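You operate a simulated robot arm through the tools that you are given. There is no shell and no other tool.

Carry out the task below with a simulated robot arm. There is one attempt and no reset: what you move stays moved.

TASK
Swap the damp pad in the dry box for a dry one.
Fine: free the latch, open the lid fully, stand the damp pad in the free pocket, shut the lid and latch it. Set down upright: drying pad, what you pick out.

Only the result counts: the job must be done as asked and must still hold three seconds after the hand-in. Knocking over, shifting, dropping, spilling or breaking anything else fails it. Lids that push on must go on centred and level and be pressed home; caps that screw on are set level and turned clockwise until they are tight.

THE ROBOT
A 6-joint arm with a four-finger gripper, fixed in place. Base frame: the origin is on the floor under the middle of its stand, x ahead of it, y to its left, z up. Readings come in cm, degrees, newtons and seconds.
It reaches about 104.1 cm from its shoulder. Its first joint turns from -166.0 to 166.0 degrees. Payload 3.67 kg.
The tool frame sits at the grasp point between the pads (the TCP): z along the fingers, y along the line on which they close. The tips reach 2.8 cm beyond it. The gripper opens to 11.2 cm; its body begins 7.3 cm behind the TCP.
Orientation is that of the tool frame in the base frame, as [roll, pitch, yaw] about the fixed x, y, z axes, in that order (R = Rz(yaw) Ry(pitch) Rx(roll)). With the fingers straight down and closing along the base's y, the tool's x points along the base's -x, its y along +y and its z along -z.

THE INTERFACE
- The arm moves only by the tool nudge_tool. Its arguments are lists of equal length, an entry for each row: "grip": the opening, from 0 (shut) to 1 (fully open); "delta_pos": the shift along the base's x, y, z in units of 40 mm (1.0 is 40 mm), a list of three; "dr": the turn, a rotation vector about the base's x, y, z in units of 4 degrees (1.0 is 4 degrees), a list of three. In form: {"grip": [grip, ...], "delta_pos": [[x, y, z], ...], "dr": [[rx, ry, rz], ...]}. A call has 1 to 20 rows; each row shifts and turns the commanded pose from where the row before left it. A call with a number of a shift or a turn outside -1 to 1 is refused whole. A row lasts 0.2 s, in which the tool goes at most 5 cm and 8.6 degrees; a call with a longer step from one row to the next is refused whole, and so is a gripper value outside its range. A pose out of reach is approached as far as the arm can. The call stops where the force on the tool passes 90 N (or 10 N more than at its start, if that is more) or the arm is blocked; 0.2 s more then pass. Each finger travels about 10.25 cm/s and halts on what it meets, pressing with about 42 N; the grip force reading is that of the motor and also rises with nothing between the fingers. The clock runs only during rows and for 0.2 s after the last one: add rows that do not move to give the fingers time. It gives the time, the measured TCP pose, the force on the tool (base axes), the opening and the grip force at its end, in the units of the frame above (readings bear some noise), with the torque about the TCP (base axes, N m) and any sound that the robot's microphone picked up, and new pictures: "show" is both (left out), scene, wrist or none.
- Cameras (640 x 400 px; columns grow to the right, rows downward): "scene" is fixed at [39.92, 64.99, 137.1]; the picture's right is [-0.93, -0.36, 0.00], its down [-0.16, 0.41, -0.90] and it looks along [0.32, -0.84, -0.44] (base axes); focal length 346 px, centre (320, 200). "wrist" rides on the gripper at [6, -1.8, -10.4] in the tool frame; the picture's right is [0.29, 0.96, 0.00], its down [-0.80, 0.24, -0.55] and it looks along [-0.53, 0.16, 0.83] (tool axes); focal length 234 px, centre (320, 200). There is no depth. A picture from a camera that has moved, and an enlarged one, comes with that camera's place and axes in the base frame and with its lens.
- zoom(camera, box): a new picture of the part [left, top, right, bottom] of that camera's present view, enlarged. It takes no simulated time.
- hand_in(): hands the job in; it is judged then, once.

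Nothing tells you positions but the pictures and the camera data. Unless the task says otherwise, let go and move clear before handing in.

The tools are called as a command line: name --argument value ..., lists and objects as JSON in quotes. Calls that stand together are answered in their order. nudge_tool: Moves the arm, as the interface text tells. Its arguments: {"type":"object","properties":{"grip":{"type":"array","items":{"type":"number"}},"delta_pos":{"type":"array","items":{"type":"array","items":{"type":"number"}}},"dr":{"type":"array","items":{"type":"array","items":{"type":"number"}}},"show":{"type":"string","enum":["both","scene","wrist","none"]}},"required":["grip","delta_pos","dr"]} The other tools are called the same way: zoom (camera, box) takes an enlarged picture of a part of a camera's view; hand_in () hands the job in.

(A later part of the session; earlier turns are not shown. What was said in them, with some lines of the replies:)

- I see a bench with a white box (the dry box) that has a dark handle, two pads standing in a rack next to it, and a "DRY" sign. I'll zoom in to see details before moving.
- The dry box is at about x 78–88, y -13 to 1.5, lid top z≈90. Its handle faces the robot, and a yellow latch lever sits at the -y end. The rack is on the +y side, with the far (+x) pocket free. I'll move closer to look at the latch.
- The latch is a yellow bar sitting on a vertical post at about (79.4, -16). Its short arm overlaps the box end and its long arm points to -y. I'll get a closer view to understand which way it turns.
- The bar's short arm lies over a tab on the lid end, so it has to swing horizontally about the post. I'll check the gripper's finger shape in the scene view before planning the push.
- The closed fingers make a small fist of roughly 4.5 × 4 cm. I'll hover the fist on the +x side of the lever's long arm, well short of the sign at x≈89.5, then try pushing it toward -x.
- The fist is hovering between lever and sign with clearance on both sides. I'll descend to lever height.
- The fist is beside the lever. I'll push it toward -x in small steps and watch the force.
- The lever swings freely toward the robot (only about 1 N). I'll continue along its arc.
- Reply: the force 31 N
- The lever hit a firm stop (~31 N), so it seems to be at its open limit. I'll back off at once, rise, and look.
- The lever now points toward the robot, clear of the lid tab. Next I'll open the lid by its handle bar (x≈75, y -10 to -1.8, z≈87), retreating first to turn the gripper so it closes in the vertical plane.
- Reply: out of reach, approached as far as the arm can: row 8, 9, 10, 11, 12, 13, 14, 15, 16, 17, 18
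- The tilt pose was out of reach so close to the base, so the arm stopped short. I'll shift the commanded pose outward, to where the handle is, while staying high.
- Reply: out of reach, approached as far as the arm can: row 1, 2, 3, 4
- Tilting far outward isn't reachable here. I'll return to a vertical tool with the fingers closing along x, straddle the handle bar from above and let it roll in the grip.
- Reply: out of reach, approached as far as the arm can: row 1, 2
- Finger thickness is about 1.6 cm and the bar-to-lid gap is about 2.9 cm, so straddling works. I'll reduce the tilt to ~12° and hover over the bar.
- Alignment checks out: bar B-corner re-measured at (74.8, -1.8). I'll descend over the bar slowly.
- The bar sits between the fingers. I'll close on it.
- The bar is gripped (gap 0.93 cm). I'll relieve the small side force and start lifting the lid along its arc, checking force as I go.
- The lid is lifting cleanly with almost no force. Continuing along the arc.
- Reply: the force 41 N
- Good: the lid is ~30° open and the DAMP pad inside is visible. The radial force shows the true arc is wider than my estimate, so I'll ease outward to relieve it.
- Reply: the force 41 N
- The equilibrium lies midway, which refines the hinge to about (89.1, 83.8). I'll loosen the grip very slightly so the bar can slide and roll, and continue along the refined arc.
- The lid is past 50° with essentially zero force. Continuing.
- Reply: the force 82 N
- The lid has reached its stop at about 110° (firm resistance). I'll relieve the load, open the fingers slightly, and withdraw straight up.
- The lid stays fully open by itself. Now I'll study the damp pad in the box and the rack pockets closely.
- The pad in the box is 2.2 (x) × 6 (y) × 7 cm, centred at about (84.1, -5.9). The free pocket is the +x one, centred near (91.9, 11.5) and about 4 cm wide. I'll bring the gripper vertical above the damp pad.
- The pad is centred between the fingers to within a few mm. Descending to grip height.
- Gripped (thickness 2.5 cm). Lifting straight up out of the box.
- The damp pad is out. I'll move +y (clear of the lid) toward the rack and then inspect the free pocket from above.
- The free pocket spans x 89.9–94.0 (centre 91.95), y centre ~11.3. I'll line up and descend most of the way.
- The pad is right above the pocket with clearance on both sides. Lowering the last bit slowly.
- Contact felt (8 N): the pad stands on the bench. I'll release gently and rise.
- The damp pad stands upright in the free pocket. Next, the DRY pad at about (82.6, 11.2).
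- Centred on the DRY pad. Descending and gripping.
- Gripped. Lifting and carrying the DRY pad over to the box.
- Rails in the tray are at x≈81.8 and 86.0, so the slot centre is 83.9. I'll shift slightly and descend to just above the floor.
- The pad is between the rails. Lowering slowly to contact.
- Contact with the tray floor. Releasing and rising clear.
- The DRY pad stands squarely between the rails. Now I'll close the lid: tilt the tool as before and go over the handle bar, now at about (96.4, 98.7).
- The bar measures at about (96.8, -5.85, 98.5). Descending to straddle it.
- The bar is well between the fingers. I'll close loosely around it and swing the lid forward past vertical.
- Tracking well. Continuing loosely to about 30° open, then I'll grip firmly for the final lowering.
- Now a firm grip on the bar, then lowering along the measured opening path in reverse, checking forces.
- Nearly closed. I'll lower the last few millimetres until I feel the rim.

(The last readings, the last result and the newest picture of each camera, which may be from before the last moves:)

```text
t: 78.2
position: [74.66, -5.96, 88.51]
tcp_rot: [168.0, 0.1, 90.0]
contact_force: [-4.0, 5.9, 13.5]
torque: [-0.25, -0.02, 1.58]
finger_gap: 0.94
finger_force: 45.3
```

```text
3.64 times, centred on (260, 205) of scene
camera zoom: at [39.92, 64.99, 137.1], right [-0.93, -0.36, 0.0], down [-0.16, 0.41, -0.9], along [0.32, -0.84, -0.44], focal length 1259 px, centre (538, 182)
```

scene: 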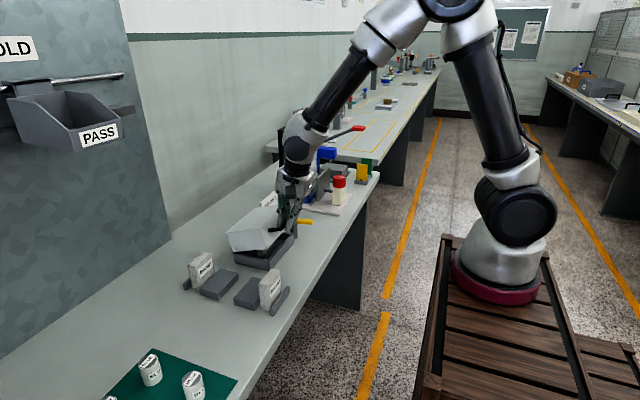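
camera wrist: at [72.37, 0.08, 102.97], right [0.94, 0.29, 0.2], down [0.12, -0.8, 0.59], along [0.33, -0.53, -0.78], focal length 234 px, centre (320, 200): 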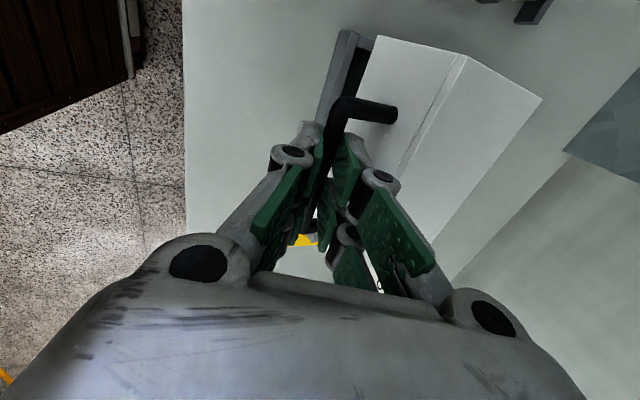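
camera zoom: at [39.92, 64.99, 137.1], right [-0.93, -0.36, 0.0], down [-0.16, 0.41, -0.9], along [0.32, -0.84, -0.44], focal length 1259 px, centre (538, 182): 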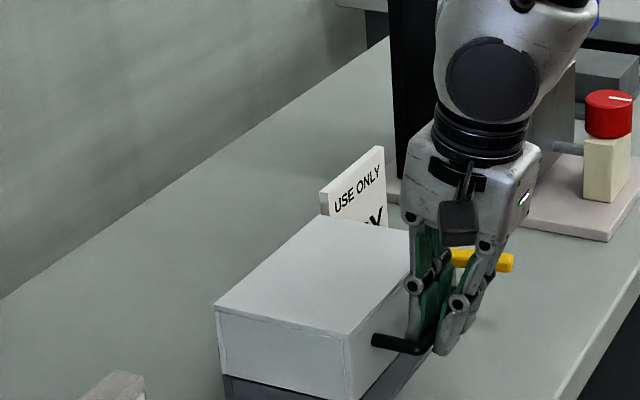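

The lid is shut (13 N contact at the original closed height). Opening the fingers and withdrawing upward.

nudge_tool --grip '[0.1, 0.15, 0.2, 0.22, 0.22, 0.22, 0.22, 0.22, 0.22]' --delta_pos '[[0, 0, 0.02], [0, 0, 0], [0, 0, 0], [0, 0, 0], [0, 0, 0.4], [0, 0, 0.6], [0, 0, 0.8], [-0.3, 0, 0.8], [0, 0, 0]]' --dr '[[0, 0, 0], [0, 0, 0], [0, 0, 0], [0, 0, 0], [0, 0, 0], [0, 0, 0], [0, 0, 0], [0, 0, 0], [0, 0, 0]]'

zoom --camera "scene" --box '[200, 170, 320, 280]'

zoom --camera "wrist" --box '[200, 20, 480, 260]'

```text
t: 80.2
position: [73.52, -5.99, 98.91]
tcp_rot: [168.0, 0.1, 90.1]
contact_force: [0.4, 0.1, 0.4]
torque: [0.01, -0.01, -0.01]
finger_gap: 2.46
finger_force: 0.0
camera wrist: at [69.51, 0.04, 108.75], right [0.94, 0.29, 0.2], down [0.12, -0.8, 0.59], along [0.33, -0.53, -0.78], focal length 234 px, centre (320, 200)
```

scene: 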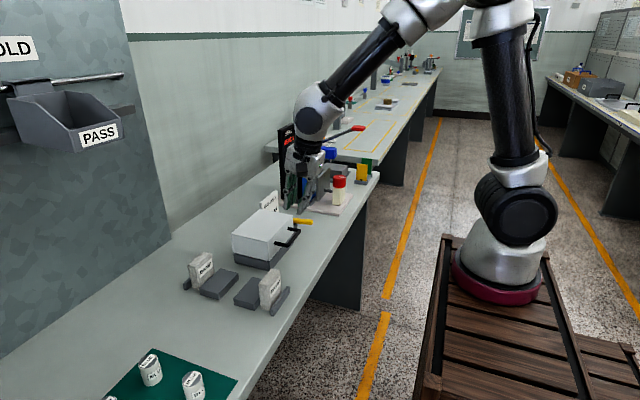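
wrist: 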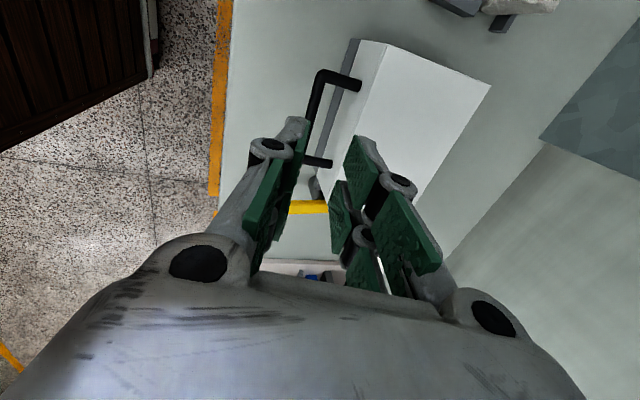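

```text
3.64 times, centred on (260, 225) of scene
camera zoom: at [39.92, 64.99, 137.1], right [-0.93, -0.36, 0.0], down [-0.16, 0.41, -0.9], along [0.32, -0.84, -0.44], focal length 1259 px, centre (538, 109)
```

zoom: 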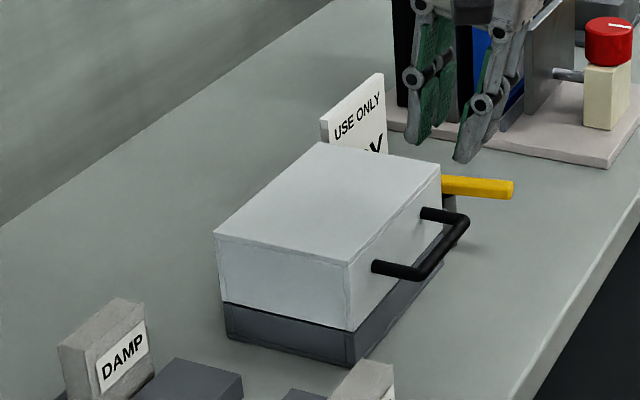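

```text
1.67 times, centred on (340, 140) of wrist
camera zoom: at [69.51, 0.04, 108.75], right [0.94, 0.29, 0.2], down [0.12, -0.8, 0.59], along [0.33, -0.53, -0.78], focal length 390 px, centre (287, 300)
```

zoom: 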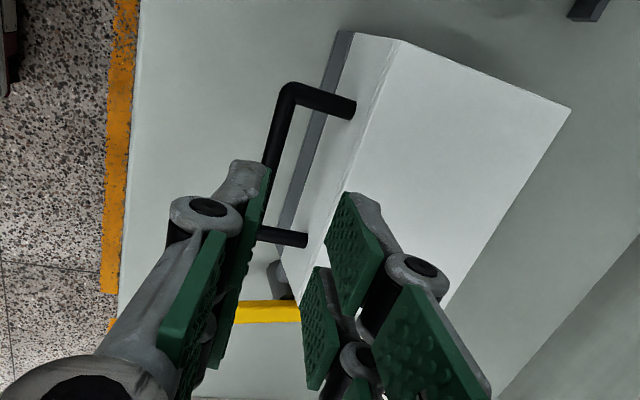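

The lid is shut flat. Next is re-latching: I'll close the fist and turn back to the nominal yaw while moving near the lever.

nudge_tool --grip '[0.2, 0.1, 0, 0, 0, 0, 0, 0, 0, 0, 0, 0, 0, 0, 0, 0, 0, 0, 0, 0]' --delta_pos '[[0, 0, 0.3], [0, 0, 0.3], [0, 0, 0.3], [-0.05, -0.1, 0], [-0.05, -0.1, 0], [-0.05, -0.1, 0], [-0.05, -0.1, 0], [-0.05, -0.1, 0], [-0.05, -0.1, 0], [-0.05, -0.1, 0], [-0.05, -0.1, 0], [-0.05, -0.1, 0], [-0.05, -0.1, 0], [-0.05, -0.1, 0], [-0.05, -0.1, 0], [-0.05, -0.1, 0], [-0.05, -0.1, 0], [-0.05, -0.1, 0], [-0.05, -0.1, 0], [-0.05, -0.1, 0]]' --dr '[[0, 1, 0], [0, 1, 0], [0, 1, 0], [0, 0, 1], [0, 0, 1], [0, 0, 1], [0, 0, 1], [0, 0, 1], [0, 0, 1], [0, 0, 1], [0, 0, 1], [0, 0, 1], [0, 0, 1], [0, 0, 1], [0, 0, 1], [0, 0, 1], [0, 0, 1], [0, 0, 1], [0, 0, 1], [0, 0, 1]]' --show "none"

nudge_tool --grip '[0, 0, 0, 0, 0, 0, 0]' --delta_pos '[[0, 0, 0], [0, 0, 0], [0, 0, 0], [0, 0, 0], [0, 0, 0], [0, 0, 0], [0, 0, 0]]' --dr '[[0, 0, 1], [0, 0, 1], [0, 0, 1], [0, 0, 1], [0, 0, 1], [0, 0, 0.5], [0, 0, 0]]'

```text
t: 84.4
position: [70.08, -12.82, 102.35]
tcp_rot: [180.0, 0.0, 158.2]
contact_force: [-0.1, -0.1, 0.1]
torque: [0.01, 0.01, 0.01]
finger_gap: 0.0
finger_force: 35.6
```

```text
t: 86.0
position: [70.06, -12.79, 102.5]
tcp_rot: [-180.0, 0.1, -179.9]
contact_force: [-0.6, 0.1, 0.9]
torque: [-0.01, 0.0, 0.02]
finger_gap: 0.0
finger_force: 35.4
camera wrist: at [64.07, -14.55, 112.92], right [-0.29, 0.96, 0.0], down [0.8, 0.24, 0.56], along [0.53, 0.16, -0.83], focal length 234 px, centre (320, 200)
```

scene: 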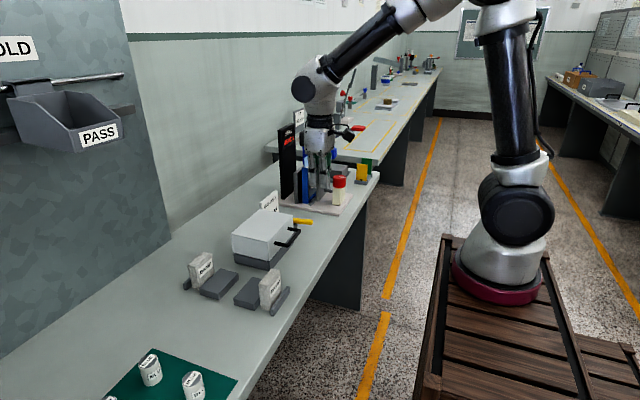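
wrist: 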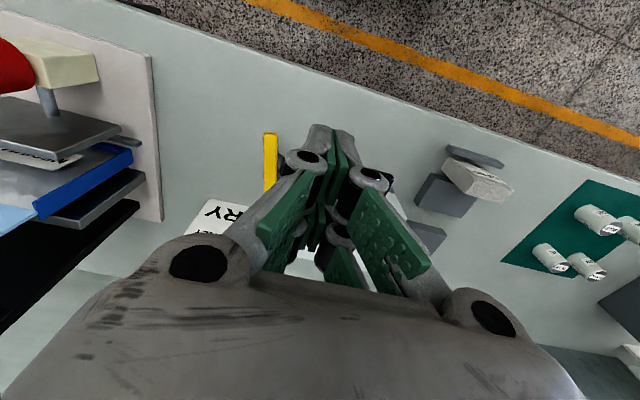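

The lever's tip is at about (73.9, -17.6). I'll lower the fist into the space between the lever and the handle, at about (72.5, -13.3).

nudge_tool --grip '[0, 0, 0, 0, 0, 0]' --delta_pos '[[0.2, -0.04, -0.6], [0.2, -0.04, -0.8], [0.2, -0.04, -0.8], [0, 0, -0.8], [0, 0, -0.8], [0, 0, 0]]' --dr '[[0, 0, 0], [0, 0, 0], [0, 0, 0], [0, 0, 0], [0, 0, 0], [0, 0, 0]]'

zoom --camera "wrist" --box '[220, 60, 460, 260]'

zoom --camera "scene" --box '[240, 150, 350, 260]'

```text
t: 87.4
position: [72.4, -13.11, 87.25]
tcp_rot: [-179.9, 0.1, -180.0]
contact_force: [-0.3, 0.4, 0.5]
torque: [-0.02, 0.02, -0.02]
finger_gap: 0.02
finger_force: 36.2
camera wrist: at [66.51, -14.98, 97.78], right [-0.29, 0.96, 0.0], down [0.8, 0.24, 0.56], along [0.53, 0.16, -0.83], focal length 234 px, centre (320, 200)
```

scene: 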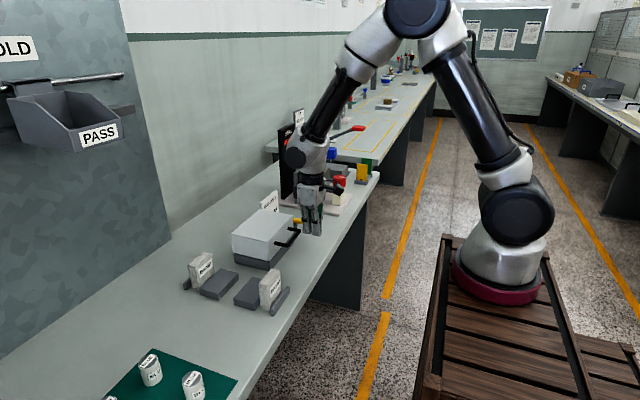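
wrist: 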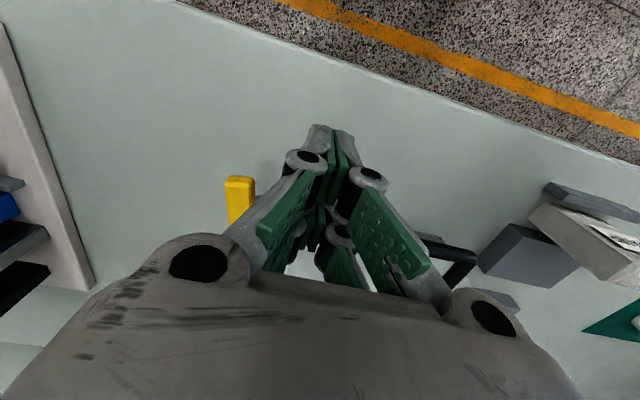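

```text
2.00 times, centred on (340, 160) of wrist
camera zoom: at [66.51, -14.98, 97.78], right [-0.29, 0.96, 0.0], down [0.8, 0.24, 0.56], along [0.53, 0.16, -0.83], focal length 468 px, centre (280, 280)
```

zoom: 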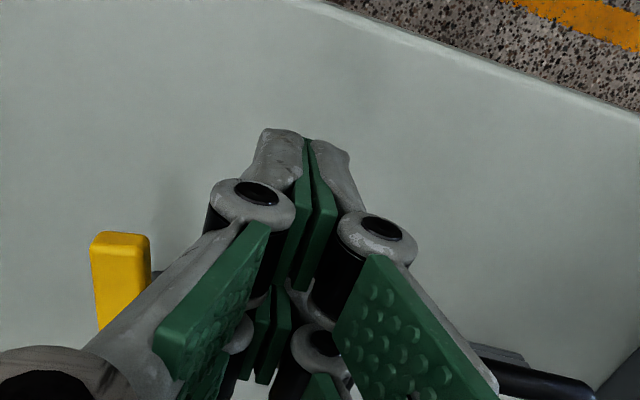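

```text
3.64 times, centred on (295, 205) of scene
camera zoom: at [39.92, 64.99, 137.1], right [-0.93, -0.36, 0.0], down [-0.16, 0.41, -0.9], along [0.32, -0.84, -0.44], focal length 1259 px, centre (411, 182)
```

zoom: 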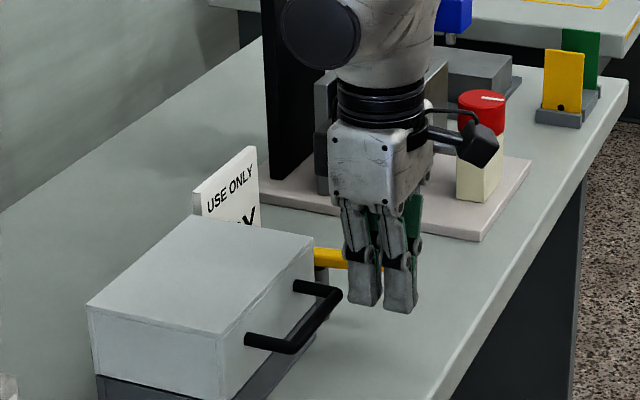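

The fist is correctly placed. I'll push the lever back toward -y in small steps along its arc.

nudge_tool --grip '[0, 0, 0, 0, 0, 0]' --delta_pos '[[0.02, -0.2, 0], [0.02, -0.2, 0], [0.05, -0.15, 0], [0.06, -0.15, 0], [0.07, -0.15, 0], [0, 0, 0]]' --dr '[[0, 0, 0], [0, 0, 0], [0, 0, 0], [0, 0, 0], [0, 0, 0], [0, 0, 0]]' --show "wrist"

zoom --camera "scene" --box '[240, 150, 350, 260]'

```text
t: 88.8
position: [73.35, -16.68, 87.27]
tcp_rot: [-180.0, 0.0, -179.9]
contact_force: [0.5, -0.4, 0.5]
torque: [-0.03, -0.03, 0.01]
finger_gap: 0.0
finger_force: 36.1
camera wrist: at [67.37, -18.5, 97.79], right [-0.29, 0.96, 0.0], down [0.8, 0.24, 0.55], along [0.53, 0.16, -0.83], focal length 234 px, centre (320, 200)
```

wrist: 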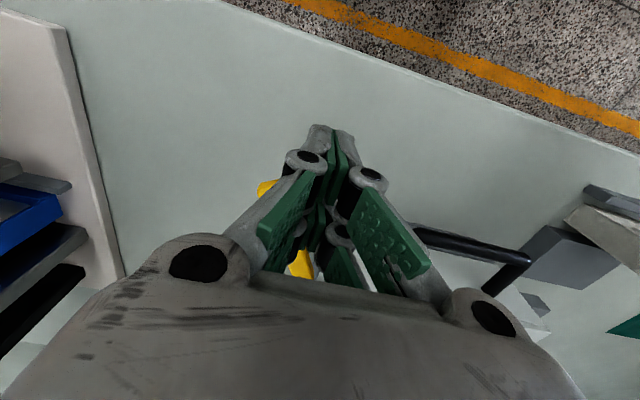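

```text
3.64 times, centred on (295, 205) of scene
camera zoom: at [39.92, 64.99, 137.1], right [-0.93, -0.36, 0.0], down [-0.16, 0.41, -0.9], along [0.32, -0.84, -0.44], focal length 1259 px, centre (411, 182)
```

zoom: 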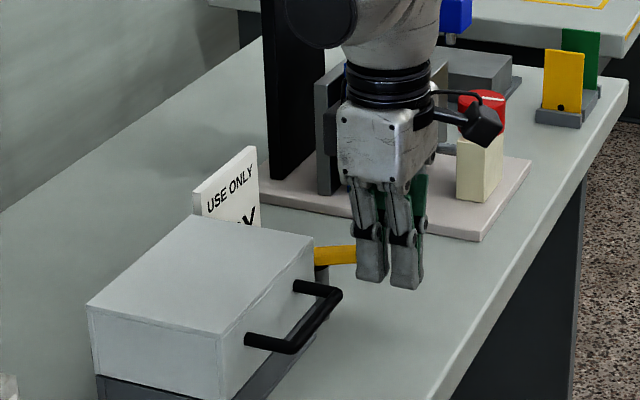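

The lever is swinging back. Continuing the arc toward latched.

nudge_tool --grip '[0, 0, 0, 0, 0, 0]' --delta_pos '[[0.1, -0.14, 0], [0.12, -0.12, 0], [0.14, -0.1, 0], [0.15, -0.08, 0], [0.1, -0.04, 0], [0, 0, 0]]' --dr '[[0, 0, 0], [0, 0, 0], [0, 0, 0], [0, 0, 0], [0, 0, 0], [0, 0, 0]]' --show "wrist"

zoom --camera "scene" --box '[240, 150, 350, 260]'

```text
t: 90.2
position: [75.97, -18.7, 87.27]
tcp_rot: [179.9, 0.1, -179.9]
contact_force: [0.0, -1.2, -0.2]
torque: [-0.01, 0.0, 0.0]
finger_gap: 0.0
finger_force: 35.5
camera wrist: at [69.86, -20.42, 97.75], right [-0.29, 0.96, 0.0], down [0.8, 0.24, 0.56], along [0.53, 0.16, -0.83], focal length 234 px, centre (320, 200)
```

wrist: 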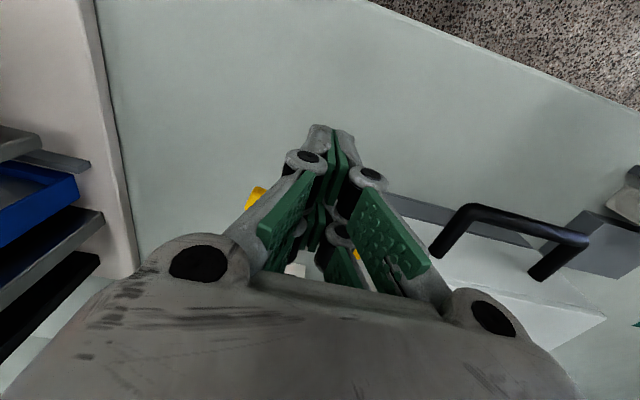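

```text
3.64 times, centred on (295, 205) of scene
camera zoom: at [39.92, 64.99, 137.1], right [-0.93, -0.36, 0.0], down [-0.16, 0.41, -0.9], along [0.32, -0.84, -0.44], focal length 1259 px, centre (411, 182)
```

zoom: 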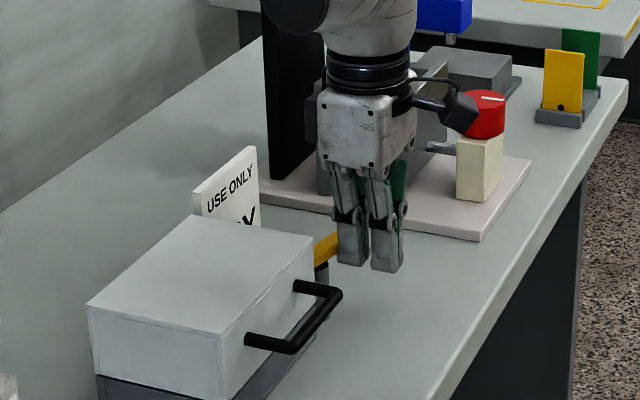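

nudge_tool --grip '[0, 0, 0]' --delta_pos '[[0.1, 0, 0], [0.1, 0, 0], [0, 0, 0]]' --dr '[[0, 0, 0], [0, 0, 0], [0, 0, 0]]' --show "wrist"

zoom --camera "scene" --box '[240, 150, 350, 260]'

```text
t: 91.0
position: [76.63, -18.61, 87.26]
tcp_rot: [180.0, 0.1, -179.9]
contact_force: [0.7, 0.4, 0.1]
torque: [0.0, 0.0, 0.0]
finger_gap: 0.0
finger_force: 35.8
camera wrist: at [70.67, -20.35, 97.7], right [-0.29, 0.96, 0.0], down [0.8, 0.24, 0.55], along [0.53, 0.16, -0.83], focal length 234 px, centre (320, 200)
```

wrist: 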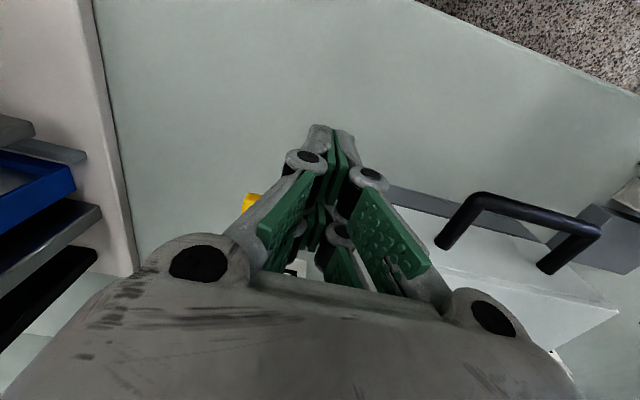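

```text
3.64 times, centred on (295, 205) of scene
camera zoom: at [39.92, 64.99, 137.1], right [-0.93, -0.36, 0.0], down [-0.16, 0.41, -0.9], along [0.32, -0.84, -0.44], focal length 1259 px, centre (411, 182)
```

zoom: 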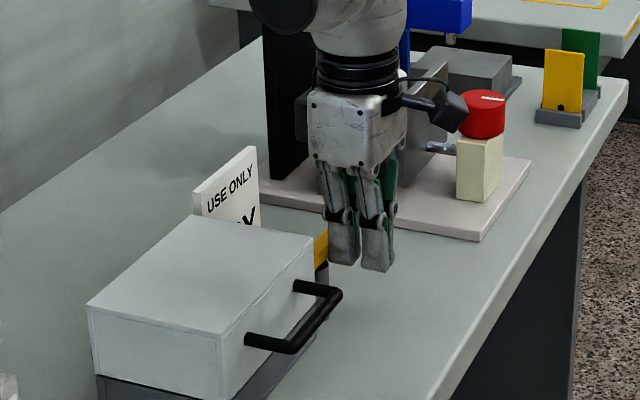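

nudge_tool --grip '[0, 0, 0]' --delta_pos '[[0.06, 0, 0], [0.05, 0, 0], [0, 0, 0]]' --dr '[[0, 0, 0], [0, 0, 0], [0, 0, 0]]' --show "wrist"

zoom --camera "scene" --box '[240, 150, 350, 260]'

```text
t: 91.8
position: [76.71, -18.58, 87.32]
tcp_rot: [179.9, -0.3, -179.9]
contact_force: [-35.7, 3.4, -0.3]
torque: [0.04, 0.45, 0.21]
finger_gap: 0.61
finger_force: 35.7
camera wrist: at [70.81, -20.38, 97.72], right [-0.29, 0.96, 0.0], down [0.8, 0.24, 0.55], along [0.53, 0.16, -0.83], focal length 234 px, centre (320, 200)
```

wrist: 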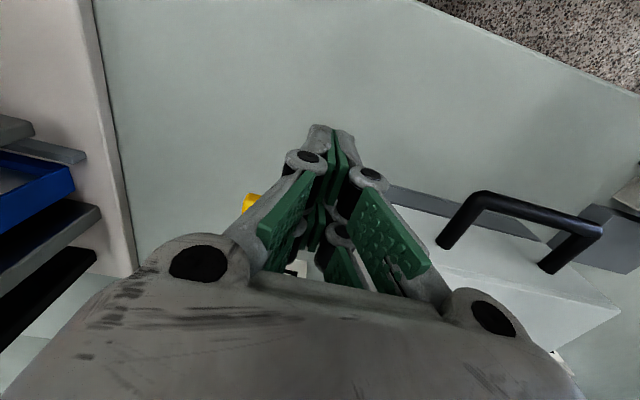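

```text
3.64 times, centred on (295, 205) of scene
camera zoom: at [39.92, 64.99, 137.1], right [-0.93, -0.36, 0.0], down [-0.16, 0.41, -0.9], along [0.32, -0.84, -0.44], focal length 1259 px, centre (411, 182)
```

zoom: 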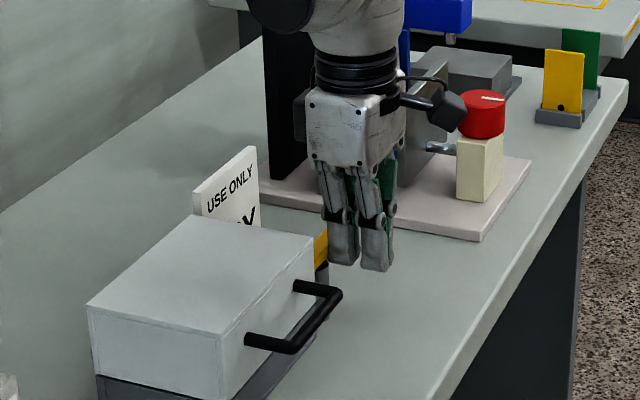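

The lever hit a firm stop (36 N). I'll back off and check whether it's really back to its original latched angle.

nudge_tool --grip '[0, 0, 0, 0, 0, 0, 0, 0]' --delta_pos '[[-0.2, 0, 0], [-0.4, 0, 0], [-0.3, 0, 0.8], [0, 0, 0.8], [-0.5, 0.2, 0.8], [-0.5, 0.2, 0.8], [-0.5, 0.2, 0.4], [0, 0, 0]]' --dr '[[0, 0, 0], [0, 0, 0], [0, 0, 0], [0, 0, 0], [0, 0, 0], [0, 0, 0], [0, 0, 0], [0, 0, 0]]'

zoom --camera "scene" --box '[225, 180, 321, 240]'

zoom --camera "wrist" --box '[200, 100, 440, 260]'

```text
t: 93.6
position: [67.35, -16.18, 101.69]
tcp_rot: [180.0, 0.0, -179.8]
contact_force: [-0.9, -0.1, -0.1]
torque: [0.03, 0.02, -0.02]
finger_gap: 0.01
finger_force: 35.8
camera wrist: at [61.42, -17.97, 112.14], right [-0.29, 0.96, 0.0], down [0.8, 0.24, 0.55], along [0.53, 0.16, -0.83], focal length 234 px, centre (320, 200)
```

scene: 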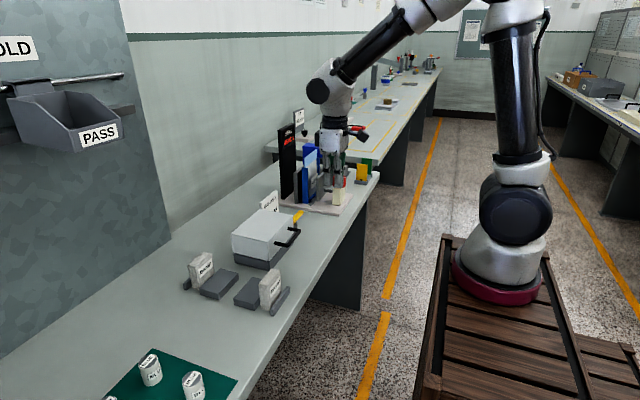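
wrist: 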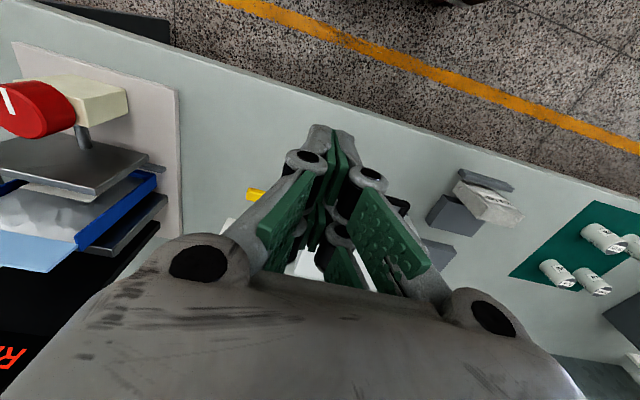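

```text
6.67 times, centred on (273, 210) of scene
camera zoom: at [39.92, 64.99, 137.1], right [-0.93, -0.36, 0.0], down [-0.16, 0.41, -0.9], along [0.32, -0.84, -0.44], focal length 2308 px, centre (633, 133)
```

zoom: 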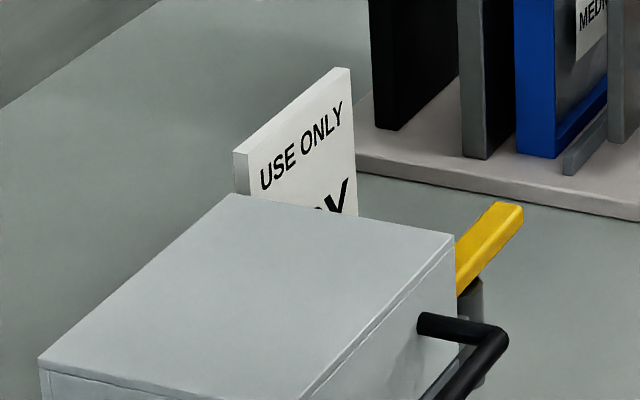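

```text
2.50 times, centred on (320, 180) of wrist
camera zoom: at [61.42, -17.97, 112.14], right [-0.29, 0.96, 0.0], down [0.8, 0.24, 0.55], along [0.53, 0.16, -0.83], focal length 585 px, centre (320, 250)
```

zoom: 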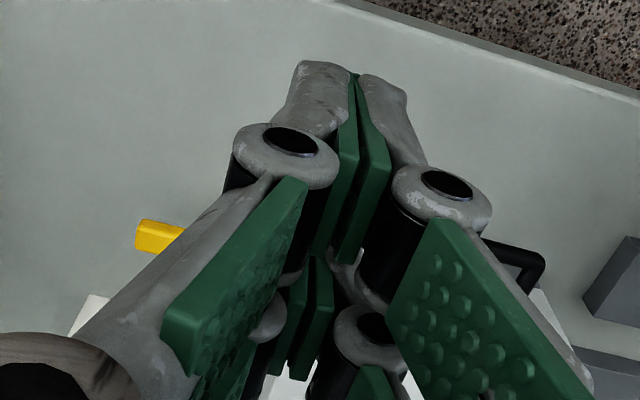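

zoom --camera "scene" --box '[270, 195, 318, 225]'

zoom --camera "scene" --box '[170, 180, 330, 320]'

```text
13.33 times, centred on (294, 210) of scene
camera zoom: at [39.92, 64.99, 137.1], right [-0.93, -0.36, 0.0], down [-0.16, 0.41, -0.9], along [0.32, -0.84, -0.44], focal length 4616 px, centre (667, 67)
```

zoom: 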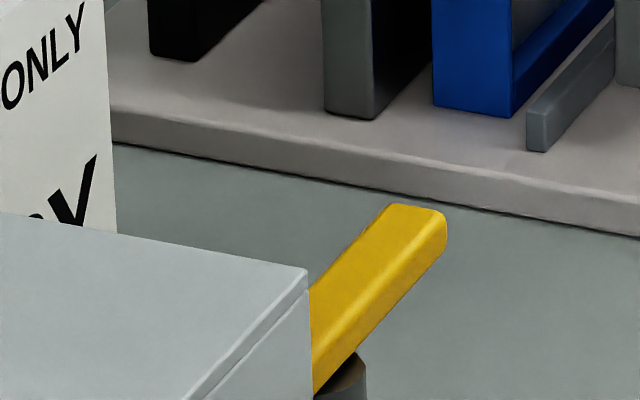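

```text
2.86 times, centred on (250, 250) of scene
camera zoom: at [39.92, 64.99, 137.1], right [-0.93, -0.36, 0.0], down [-0.16, 0.41, -0.9], along [0.32, -0.84, -0.44], focal length 989 px, centre (520, 57)
```

zoom: 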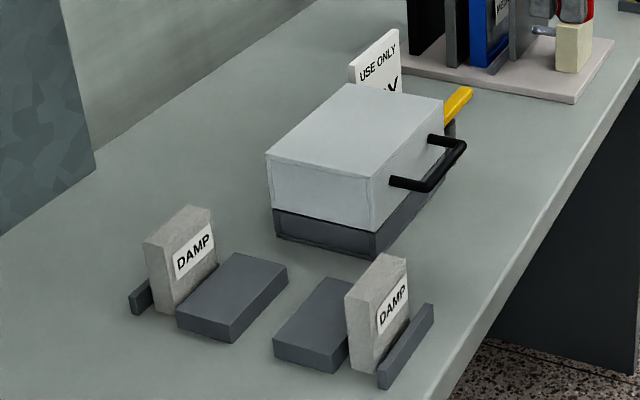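

The latch bar and lid look identical to their starting (latched) pose. The damp pad stands in the formerly free pocket, the dry pad is in the box, and everything else looks unmoved. I'll back the arm further away and let things settle before handing in.

nudge_tool --grip '[0.3, 0.5, 0.5, 0.5, 0.5, 0.5, 0.5, 0.5]' --delta_pos '[[-0.5, 0.2, 0.6], [-0.5, 0.3, 0.7], [-0.5, 0.3, 0.7], [0, 0, 0], [0, 0, 0], [0, 0, 0], [0, 0, 0], [0, 0, 0]]' --dr '[[0, 0, 0], [0, 0, 0], [0, 0, 0], [0, 0, 0], [0, 0, 0], [0, 0, 0], [0, 0, 0], [0, 0, 0]]'

zoom --camera "wrist" --box '[190, 140, 410, 280]'

```text
t: 95.4
position: [61.66, -13.02, 109.84]
tcp_rot: [-180.0, 0.0, -179.9]
contact_force: [1.2, -0.1, -0.1]
torque: [-0.01, 0.03, -0.01]
finger_gap: 5.6
finger_force: 0.0
camera wrist: at [55.65, -14.82, 120.3], right [-0.29, 0.96, 0.0], down [0.8, 0.24, 0.55], along [0.53, 0.16, -0.83], focal length 234 px, centre (320, 200)
```

scene: 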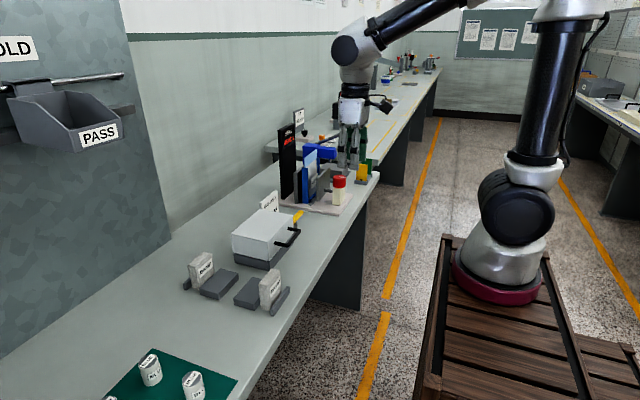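
wrist: 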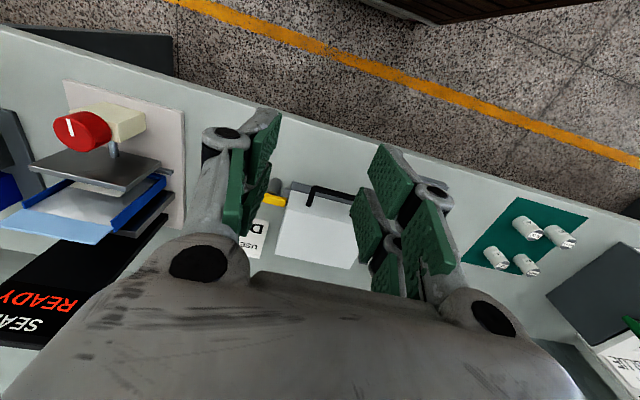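

```text
2.86 times, centred on (300, 210) of wrist
camera zoom: at [55.65, -14.82, 120.3], right [-0.29, 0.96, 0.0], down [0.8, 0.24, 0.55], along [0.53, 0.16, -0.83], focal length 669 px, centre (377, 171)
```

zoom: 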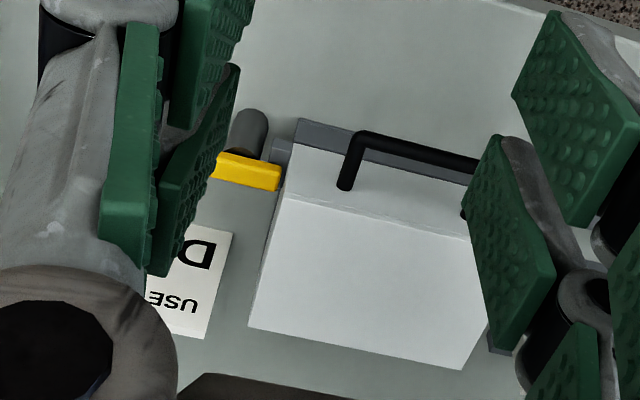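

The lid is shut with the yellow bar over its tab. The pads stand upright where they should be, and the arm is clear, so I'm handing in.

hand_in

```text
The job is handed in.
```

The damp pad has been swapped for the dry one, and the job is handed in; no verdict came back.

- **Pads:** the damp pad from the box stands upright in the free pocket, the one furthest from the robot. The dry pad stands between the rails inside the box.
- **Lid:** it was opened to its stop and has been shut again, back at its original height.
- **Latch:** the yellow bar is back over the lid's tab, against its stop. In the close-up it looks the same as at the start.
- **Everything else:** nothing was knocked or shifted in the pictures I checked, and the arm is clear of the bench items.

While I was opening the lid it met its stop harder than I intended, at about 80 N for a moment. I backed off, and I saw no damage afterwards.
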